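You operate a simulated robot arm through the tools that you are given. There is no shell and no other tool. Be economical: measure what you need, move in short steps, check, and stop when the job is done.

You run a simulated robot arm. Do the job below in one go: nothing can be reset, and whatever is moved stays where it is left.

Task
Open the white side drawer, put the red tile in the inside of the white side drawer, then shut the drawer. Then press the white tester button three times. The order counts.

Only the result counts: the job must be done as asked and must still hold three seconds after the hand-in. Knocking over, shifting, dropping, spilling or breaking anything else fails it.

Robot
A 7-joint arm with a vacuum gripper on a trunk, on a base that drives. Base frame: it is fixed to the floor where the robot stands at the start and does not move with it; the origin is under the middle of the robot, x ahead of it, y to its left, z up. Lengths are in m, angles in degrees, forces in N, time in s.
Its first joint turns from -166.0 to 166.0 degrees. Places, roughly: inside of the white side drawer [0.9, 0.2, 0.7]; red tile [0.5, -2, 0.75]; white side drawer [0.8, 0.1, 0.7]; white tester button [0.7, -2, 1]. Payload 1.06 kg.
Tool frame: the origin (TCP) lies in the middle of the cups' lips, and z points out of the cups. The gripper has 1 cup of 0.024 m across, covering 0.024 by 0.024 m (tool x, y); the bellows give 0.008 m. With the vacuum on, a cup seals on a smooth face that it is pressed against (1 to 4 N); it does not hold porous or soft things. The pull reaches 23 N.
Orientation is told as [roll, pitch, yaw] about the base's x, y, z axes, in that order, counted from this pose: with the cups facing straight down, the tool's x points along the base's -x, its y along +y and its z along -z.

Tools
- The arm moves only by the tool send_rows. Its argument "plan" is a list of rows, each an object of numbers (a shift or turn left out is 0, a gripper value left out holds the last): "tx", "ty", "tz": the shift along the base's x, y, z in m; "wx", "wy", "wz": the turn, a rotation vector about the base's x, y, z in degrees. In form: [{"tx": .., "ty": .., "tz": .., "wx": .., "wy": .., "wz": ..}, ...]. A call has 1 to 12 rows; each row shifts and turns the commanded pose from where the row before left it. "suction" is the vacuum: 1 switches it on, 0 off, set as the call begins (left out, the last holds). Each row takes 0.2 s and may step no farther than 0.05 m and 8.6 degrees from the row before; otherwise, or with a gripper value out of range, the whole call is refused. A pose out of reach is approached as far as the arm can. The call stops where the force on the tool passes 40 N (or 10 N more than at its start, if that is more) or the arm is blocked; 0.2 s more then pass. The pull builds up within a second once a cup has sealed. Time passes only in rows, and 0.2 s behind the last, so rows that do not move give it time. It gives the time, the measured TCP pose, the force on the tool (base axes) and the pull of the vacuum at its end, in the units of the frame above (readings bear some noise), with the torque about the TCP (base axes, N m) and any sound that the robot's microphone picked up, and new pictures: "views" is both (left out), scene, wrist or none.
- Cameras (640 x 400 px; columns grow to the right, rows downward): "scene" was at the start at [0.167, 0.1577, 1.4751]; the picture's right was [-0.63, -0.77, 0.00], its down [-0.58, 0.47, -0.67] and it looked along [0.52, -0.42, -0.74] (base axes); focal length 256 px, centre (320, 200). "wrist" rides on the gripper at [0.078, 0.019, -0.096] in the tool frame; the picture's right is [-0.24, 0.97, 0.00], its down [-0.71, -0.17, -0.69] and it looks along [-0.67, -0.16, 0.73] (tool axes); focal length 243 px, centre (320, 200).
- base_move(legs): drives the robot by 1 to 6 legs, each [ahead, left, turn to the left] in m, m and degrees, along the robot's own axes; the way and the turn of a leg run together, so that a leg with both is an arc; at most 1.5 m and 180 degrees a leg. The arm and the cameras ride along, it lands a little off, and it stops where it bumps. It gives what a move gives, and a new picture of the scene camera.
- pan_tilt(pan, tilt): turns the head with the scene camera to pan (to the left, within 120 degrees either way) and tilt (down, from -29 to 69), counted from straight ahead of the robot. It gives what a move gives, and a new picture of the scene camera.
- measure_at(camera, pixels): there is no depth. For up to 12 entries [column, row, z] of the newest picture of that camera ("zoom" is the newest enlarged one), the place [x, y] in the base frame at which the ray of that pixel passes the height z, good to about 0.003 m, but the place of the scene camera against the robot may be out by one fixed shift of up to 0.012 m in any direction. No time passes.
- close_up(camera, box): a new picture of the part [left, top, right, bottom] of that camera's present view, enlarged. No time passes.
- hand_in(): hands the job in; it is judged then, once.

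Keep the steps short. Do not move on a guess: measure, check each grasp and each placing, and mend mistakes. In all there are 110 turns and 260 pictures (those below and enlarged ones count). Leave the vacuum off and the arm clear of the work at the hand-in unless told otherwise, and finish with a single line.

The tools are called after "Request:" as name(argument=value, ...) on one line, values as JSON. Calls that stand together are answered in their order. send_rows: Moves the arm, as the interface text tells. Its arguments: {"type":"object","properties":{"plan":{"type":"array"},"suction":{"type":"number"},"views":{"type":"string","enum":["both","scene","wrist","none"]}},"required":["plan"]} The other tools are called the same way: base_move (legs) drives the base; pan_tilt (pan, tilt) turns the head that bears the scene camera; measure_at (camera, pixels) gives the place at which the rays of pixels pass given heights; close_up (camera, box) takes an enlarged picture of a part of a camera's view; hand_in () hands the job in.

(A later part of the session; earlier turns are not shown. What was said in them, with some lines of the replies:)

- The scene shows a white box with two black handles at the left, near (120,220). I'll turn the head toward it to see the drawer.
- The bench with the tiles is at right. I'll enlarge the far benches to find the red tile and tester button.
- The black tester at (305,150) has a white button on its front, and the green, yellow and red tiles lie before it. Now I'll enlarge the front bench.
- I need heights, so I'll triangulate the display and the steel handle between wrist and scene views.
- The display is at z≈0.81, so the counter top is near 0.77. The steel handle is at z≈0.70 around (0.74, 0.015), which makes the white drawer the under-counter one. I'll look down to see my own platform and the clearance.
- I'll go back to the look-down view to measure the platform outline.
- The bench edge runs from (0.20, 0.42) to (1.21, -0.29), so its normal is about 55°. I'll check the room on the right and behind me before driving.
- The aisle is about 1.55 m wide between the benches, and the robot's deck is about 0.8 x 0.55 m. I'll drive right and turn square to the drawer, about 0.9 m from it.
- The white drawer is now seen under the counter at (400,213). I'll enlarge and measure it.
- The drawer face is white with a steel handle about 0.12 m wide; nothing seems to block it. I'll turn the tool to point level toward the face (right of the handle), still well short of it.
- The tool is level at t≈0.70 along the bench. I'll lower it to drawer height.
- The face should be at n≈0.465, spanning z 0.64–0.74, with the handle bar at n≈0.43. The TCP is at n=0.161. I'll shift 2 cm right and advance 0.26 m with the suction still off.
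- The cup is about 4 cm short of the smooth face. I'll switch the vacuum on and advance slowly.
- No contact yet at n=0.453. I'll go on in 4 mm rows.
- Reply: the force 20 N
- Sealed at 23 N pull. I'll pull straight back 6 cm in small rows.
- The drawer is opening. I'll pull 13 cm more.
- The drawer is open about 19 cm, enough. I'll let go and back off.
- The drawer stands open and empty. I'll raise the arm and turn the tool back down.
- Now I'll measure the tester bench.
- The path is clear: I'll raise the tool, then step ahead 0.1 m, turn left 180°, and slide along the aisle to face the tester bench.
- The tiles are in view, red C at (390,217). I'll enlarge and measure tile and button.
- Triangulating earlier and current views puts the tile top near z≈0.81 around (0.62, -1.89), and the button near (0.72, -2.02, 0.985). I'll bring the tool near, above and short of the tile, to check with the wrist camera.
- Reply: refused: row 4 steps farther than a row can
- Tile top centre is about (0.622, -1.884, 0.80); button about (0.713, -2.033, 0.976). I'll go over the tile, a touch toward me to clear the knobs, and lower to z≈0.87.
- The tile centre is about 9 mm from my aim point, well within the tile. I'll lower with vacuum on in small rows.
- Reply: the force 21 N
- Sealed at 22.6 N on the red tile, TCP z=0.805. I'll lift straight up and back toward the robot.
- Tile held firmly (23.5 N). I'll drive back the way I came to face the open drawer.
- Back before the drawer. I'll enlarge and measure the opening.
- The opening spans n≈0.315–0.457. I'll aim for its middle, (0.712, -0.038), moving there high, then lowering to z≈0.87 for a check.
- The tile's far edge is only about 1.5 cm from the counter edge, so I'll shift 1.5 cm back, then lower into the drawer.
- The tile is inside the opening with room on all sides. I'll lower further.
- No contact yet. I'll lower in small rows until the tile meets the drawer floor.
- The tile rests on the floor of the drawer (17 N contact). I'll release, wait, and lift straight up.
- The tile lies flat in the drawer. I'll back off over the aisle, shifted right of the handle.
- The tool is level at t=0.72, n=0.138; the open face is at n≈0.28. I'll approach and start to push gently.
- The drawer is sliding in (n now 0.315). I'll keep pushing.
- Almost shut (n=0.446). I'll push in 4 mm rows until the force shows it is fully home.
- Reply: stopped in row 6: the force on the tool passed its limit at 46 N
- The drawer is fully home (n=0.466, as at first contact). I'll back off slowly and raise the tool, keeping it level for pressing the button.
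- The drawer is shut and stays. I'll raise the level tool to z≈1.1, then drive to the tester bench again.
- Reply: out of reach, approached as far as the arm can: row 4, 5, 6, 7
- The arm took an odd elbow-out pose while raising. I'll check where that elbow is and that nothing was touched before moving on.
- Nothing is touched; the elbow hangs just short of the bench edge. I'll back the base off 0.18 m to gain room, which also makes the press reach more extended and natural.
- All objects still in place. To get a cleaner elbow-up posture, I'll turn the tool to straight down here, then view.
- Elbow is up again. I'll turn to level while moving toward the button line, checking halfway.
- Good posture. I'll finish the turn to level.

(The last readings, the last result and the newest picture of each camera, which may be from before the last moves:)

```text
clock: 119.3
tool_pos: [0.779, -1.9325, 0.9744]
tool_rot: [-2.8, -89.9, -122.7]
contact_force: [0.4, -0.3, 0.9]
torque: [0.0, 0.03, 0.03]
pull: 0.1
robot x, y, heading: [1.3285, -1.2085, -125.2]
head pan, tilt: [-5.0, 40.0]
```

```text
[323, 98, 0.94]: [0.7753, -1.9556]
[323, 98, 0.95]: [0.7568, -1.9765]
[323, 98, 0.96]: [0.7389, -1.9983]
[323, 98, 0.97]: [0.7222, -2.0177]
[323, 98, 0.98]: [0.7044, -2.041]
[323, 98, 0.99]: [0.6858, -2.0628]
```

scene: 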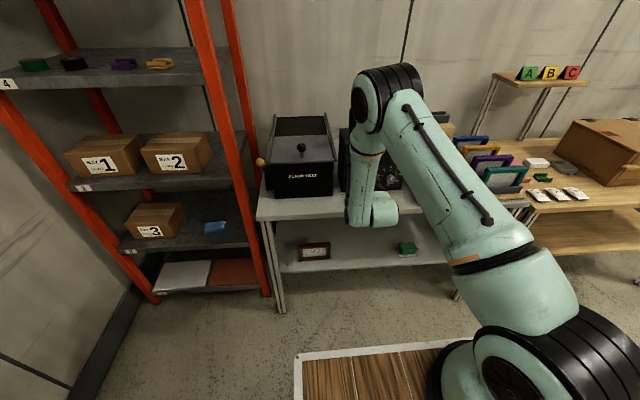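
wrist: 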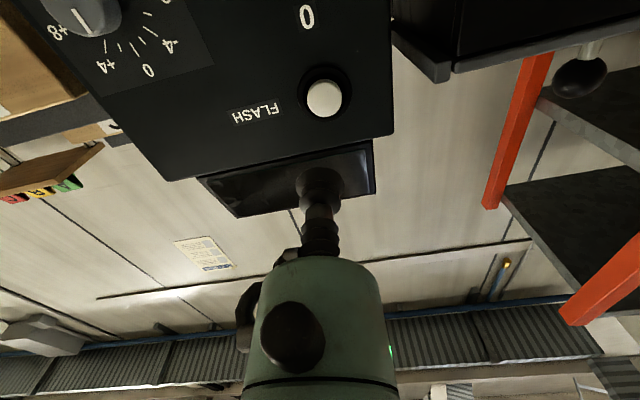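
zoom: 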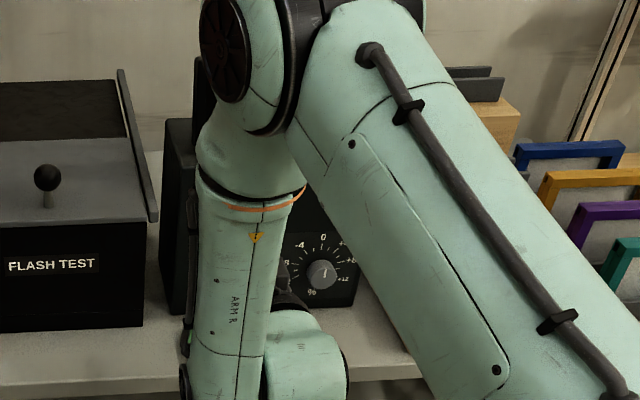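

The button is at about (0.713, -2.030, 0.975), straight in line with the tool, 11.8 cm ahead. I'll advance 9.5 cm and check.

Request:
send_rows(plan=[{"tx": -0.0183, "ty": -0.0259}, {"tx": -0.0183, "ty": -0.0259}, {"tx": -0.0183, "ty": -0.0259}])

```text
clock: 120.1
tool_pos: [0.7251, -2.0106, 0.9759]
tool_rot: [-1.7, -89.8, -123.7]
contact_force: [-0.5, 0.4, 0.4]
torque: [-0.01, -0.02, 0.01]
pull: 0.1
robot x, y, heading: [1.3284, -1.2018, -125.1]
head pan, tilt: [-5.0, 40.0]
```

scene: 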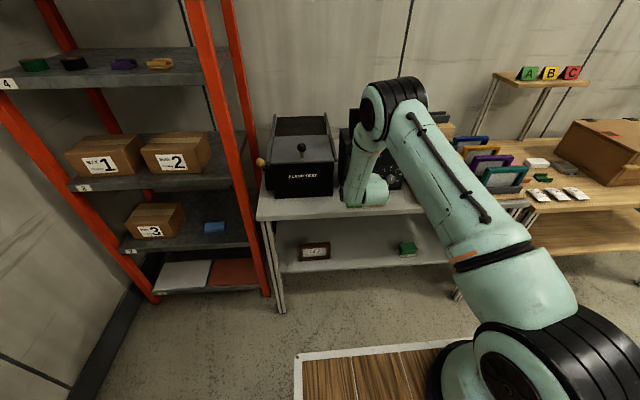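
wrist: 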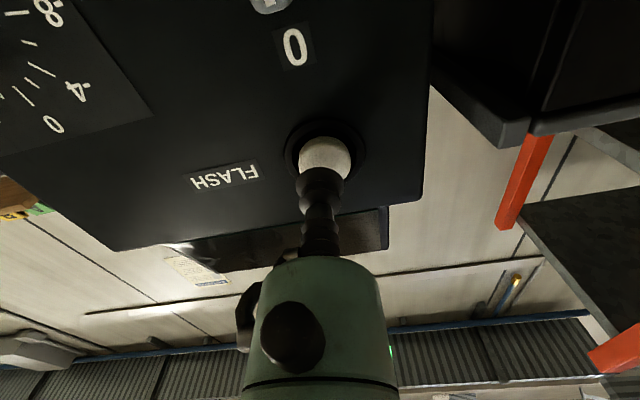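

Request:
measure_at(camera="wrist", pixels=[[325, 153, 0.965], [325, 153, 0.97], [325, 153, 0.975], [325, 153, 0.98], [320, 185, 0.976]])

```text
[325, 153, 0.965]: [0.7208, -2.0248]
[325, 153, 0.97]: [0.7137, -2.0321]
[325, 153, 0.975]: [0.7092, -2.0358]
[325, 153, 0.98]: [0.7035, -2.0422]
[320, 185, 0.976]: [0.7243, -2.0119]
```

The button is about 5 mm lower than the tool line. I'll drop 4 mm and advance in 4 mm rows, watching the force.

Request:
send_rows(plan=[{"tz": -0.004, "tx": 0.001, "ty": -0.001}, {"tx": -0.0023, "ty": -0.0033}, {"tx": -0.0023, "ty": -0.0033}, {"tx": -0.0023, "ty": -0.0033}, {"tx": -0.0023, "ty": -0.0033}], views="wrist")

```text
clock: 121.3
tool_pos: [0.7162, -2.023, 0.9719]
tool_rot: [-0.3, -89.7, -125.1]
contact_force: [0.8, 0.3, 0.0]
torque: [-0.01, 0.02, 0.01]
pull: 0.0
robot x, y, heading: [1.3299, -1.2097, -125.1]
head pan, tilt: [-5.0, 40.0]
```

wrist: 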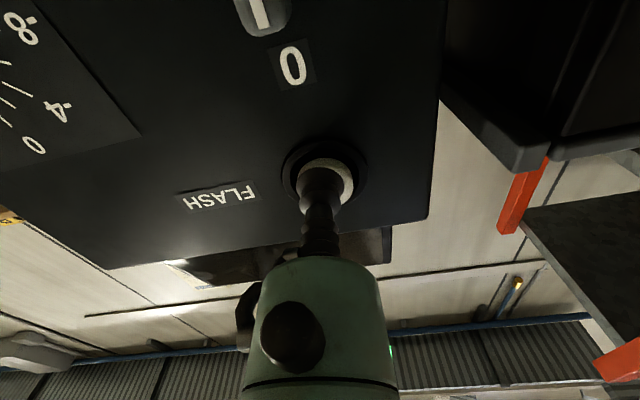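

The cup is centred on the button and nearly touching. I'll go on in 2–3 mm rows.

Request:
send_rows(plan=[{"tx": -0.0014, "ty": -0.0021}, {"tx": -0.0014, "ty": -0.0021}, {"tx": -0.0014, "ty": -0.0021}], views="wrist")

```text
clock: 122.1
tool_pos: [0.7125, -2.03, 0.9719]
tool_rot: [-0.2, -89.8, -125.3]
contact_force: [1.0, 1.9, -0.5]
torque: [-0.02, 0.04, 0.01]
pull: 0.1
robot x, y, heading: [1.3253, -1.2069, -125.1]
head pan, tilt: [-5.0, 40.0]
heard: click
```

wrist: 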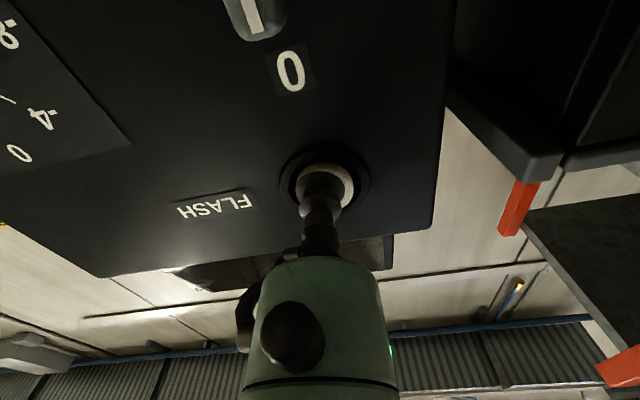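

A click: first press registered at n≈-1.23. I'll retreat 16 mm so the button comes out.

Request:
send_rows(plan=[{"tx": 0.0023, "ty": 0.0033}, {"tx": 0.0023, "ty": 0.0033}, {"tx": 0.0023, "ty": 0.0033}, {"tx": 0.0023, "ty": 0.0033}, {}, {}], views="wrist")

```text
clock: 123.5
tool_pos: [0.7233, -2.0171, 0.972]
tool_rot: [2.6, -89.8, -128.0]
contact_force: [0.1, -0.1, 0.1]
torque: [-0.01, -0.02, 0.05]
pull: 0.0
robot x, y, heading: [1.3271, -1.2066, -125.3]
head pan, tilt: [-5.0, 40.0]
```

wrist: 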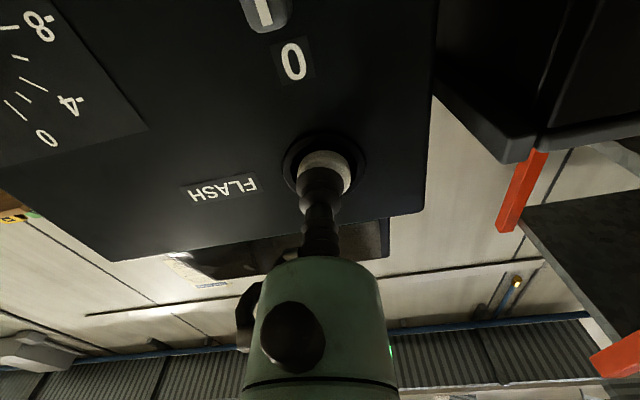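

The button is free again. Second press: forward 16 mm plus 1 mm.

Request:
send_rows(plan=[{"tx": -0.0023, "ty": -0.0033}, {"tx": -0.0023, "ty": -0.0033}, {"tx": -0.0023, "ty": -0.0033}, {"tx": -0.0023, "ty": -0.0033}, {"tx": -0.0006, "ty": -0.0008}], views="none")

```text
clock: 124.7
tool_pos: [0.7124, -2.0307, 0.9719]
tool_rot: [6.9, -89.8, -132.2]
contact_force: [1.8, 1.5, 0.3]
torque: [-0.01, 0.02, -0.02]
pull: 0.0
robot x, y, heading: [1.3238, -1.2033, -125.5]
head pan, tilt: [-5.0, 40.0]
heard: click
```

Second click. I'll retreat 16 mm.

Request:
send_rows(plan=[{"tx": 0.0023, "ty": 0.0033}, {"tx": 0.0023, "ty": 0.0033}, {"tx": 0.0023, "ty": 0.0033}, {"tx": 0.0023, "ty": 0.0033}, {}, {}], views="none")

Request:
send_rows(plan=[{"tx": -0.0023, "ty": -0.0033}, {"tx": -0.0023, "ty": -0.0033}, {"tx": -0.0023, "ty": -0.0033}, {"tx": -0.0023, "ty": -0.0033}], views="none")

```text
clock: 126.1
tool_pos: [0.7213, -2.0182, 0.9719]
tool_rot: [2.7, -89.8, -128.1]
contact_force: [-0.6, -0.2, 0.3]
torque: [0.03, 0.0, 0.01]
pull: 0.0
robot x, y, heading: [1.3279, -1.2095, -125.2]
head pan, tilt: [-5.0, 40.0]
```

```text
clock: 127.1
tool_pos: [0.7123, -2.0327, 0.9716]
tool_rot: [0.6, -89.8, -126.0]
contact_force: [1.3, 2.9, 1.4]
torque: [0.0, 0.0, -0.02]
pull: 0.0
robot x, y, heading: [1.3269, -1.2099, -125.6]
head pan, tilt: [-5.0, 40.0]
heard: click
```

Third click. I'll withdraw well clear and check the scene.

Request:
send_rows(plan=[{"tx": 0.0023, "ty": 0.0033}, {"tx": 0.0058, "ty": 0.0082}, {"tx": 0.0183, "ty": 0.0259}, {"tx": 0.0183, "ty": 0.0259}, {"tx": 0.0183, "ty": 0.0259}, {"tx": 0.0183, "ty": 0.0259}])

Request:
pan_tilt(pan=-120, tilt=35)

Request:
close_up(camera="scene", box=[200, 60, 480, 235])

```text
clock: 128.5
tool_pos: [0.7927, -1.9159, 0.9717]
tool_rot: [0.4, -89.8, -125.8]
contact_force: [-1.5, 0.1, -0.6]
torque: [0.05, 0.0, -0.02]
pull: 0.0
robot x, y, heading: [1.3299, -1.2009, -125.5]
head pan, tilt: [-5.0, 40.0]
```

scene: 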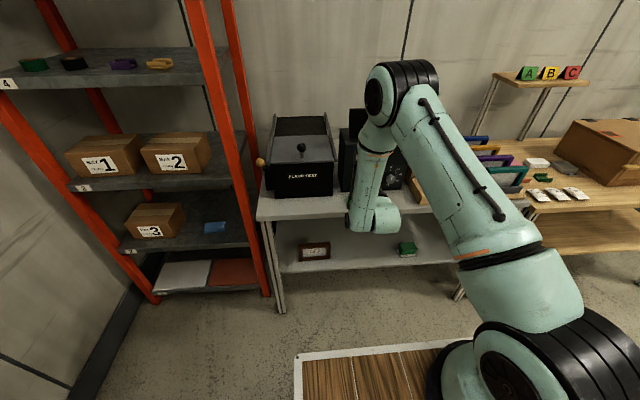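
wrist: 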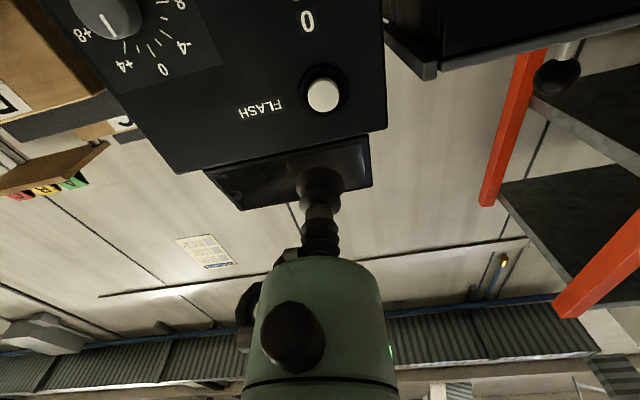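

```text
clock: 130.5
tool_pos: [0.7925, -1.9162, 0.9719]
tool_rot: [2.3, -89.8, -127.6]
contact_force: [0.4, -0.6, -0.1]
torque: [-0.02, -0.01, -0.03]
pull: 0.2
robot x, y, heading: [1.3278, -1.206, -125.4]
head pan, tilt: [-120.0, 35.0]
```

scene: 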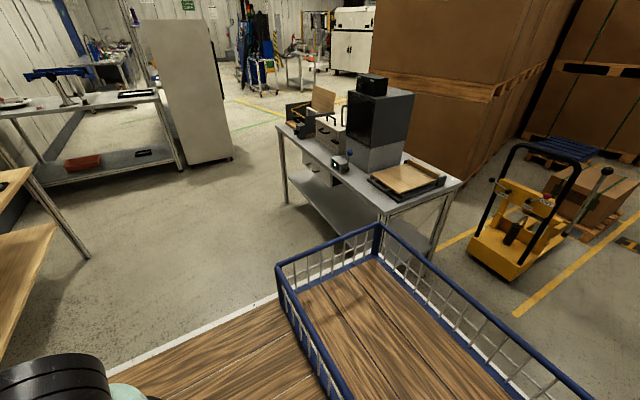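

```text
2.29 times, centred on (340, 148) of scene
```

zoom: 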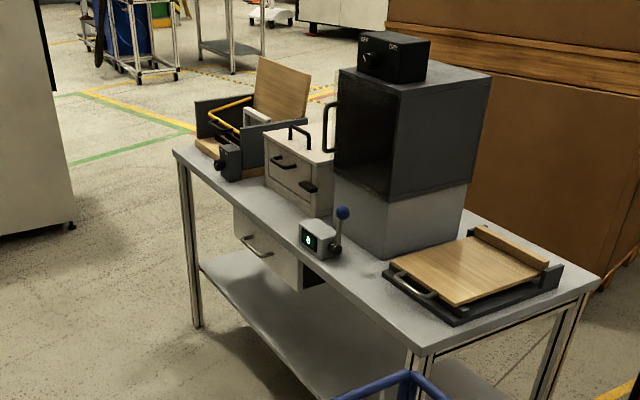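

Request:
close_up(camera="scene", box=[290, 130, 370, 190])

Request:
pan_tilt(pan=0, tilt=40)

```text
6.67 times, centred on (330, 160) of scene
```

zoom: 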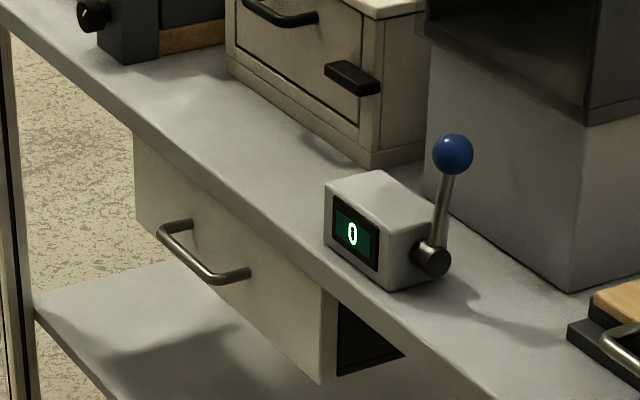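

```text
clock: 132.5
tool_pos: [0.7926, -1.9166, 0.9711]
tool_rot: [2.3, -89.7, -127.6]
contact_force: [0.3, -0.7, 0.3]
torque: [0.0, 0.01, 0.01]
pull: 0.0
robot x, y, heading: [1.328, -1.2071, -125.5]
head pan, tilt: [0.0, 40.0]
```

scene: 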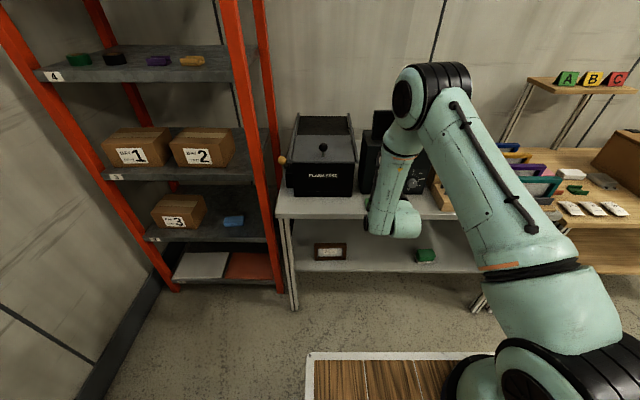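

The drawer is shut against its housing, three clicks were heard, everything else stands as before, and the vacuum is off with the arm clear. Handing in.

Request:
hand_in()

```text
The job is handed in.
```

The red tile is in the white side drawer, the drawer is shut, and the white tester button was pressed three times, with a click heard each time.
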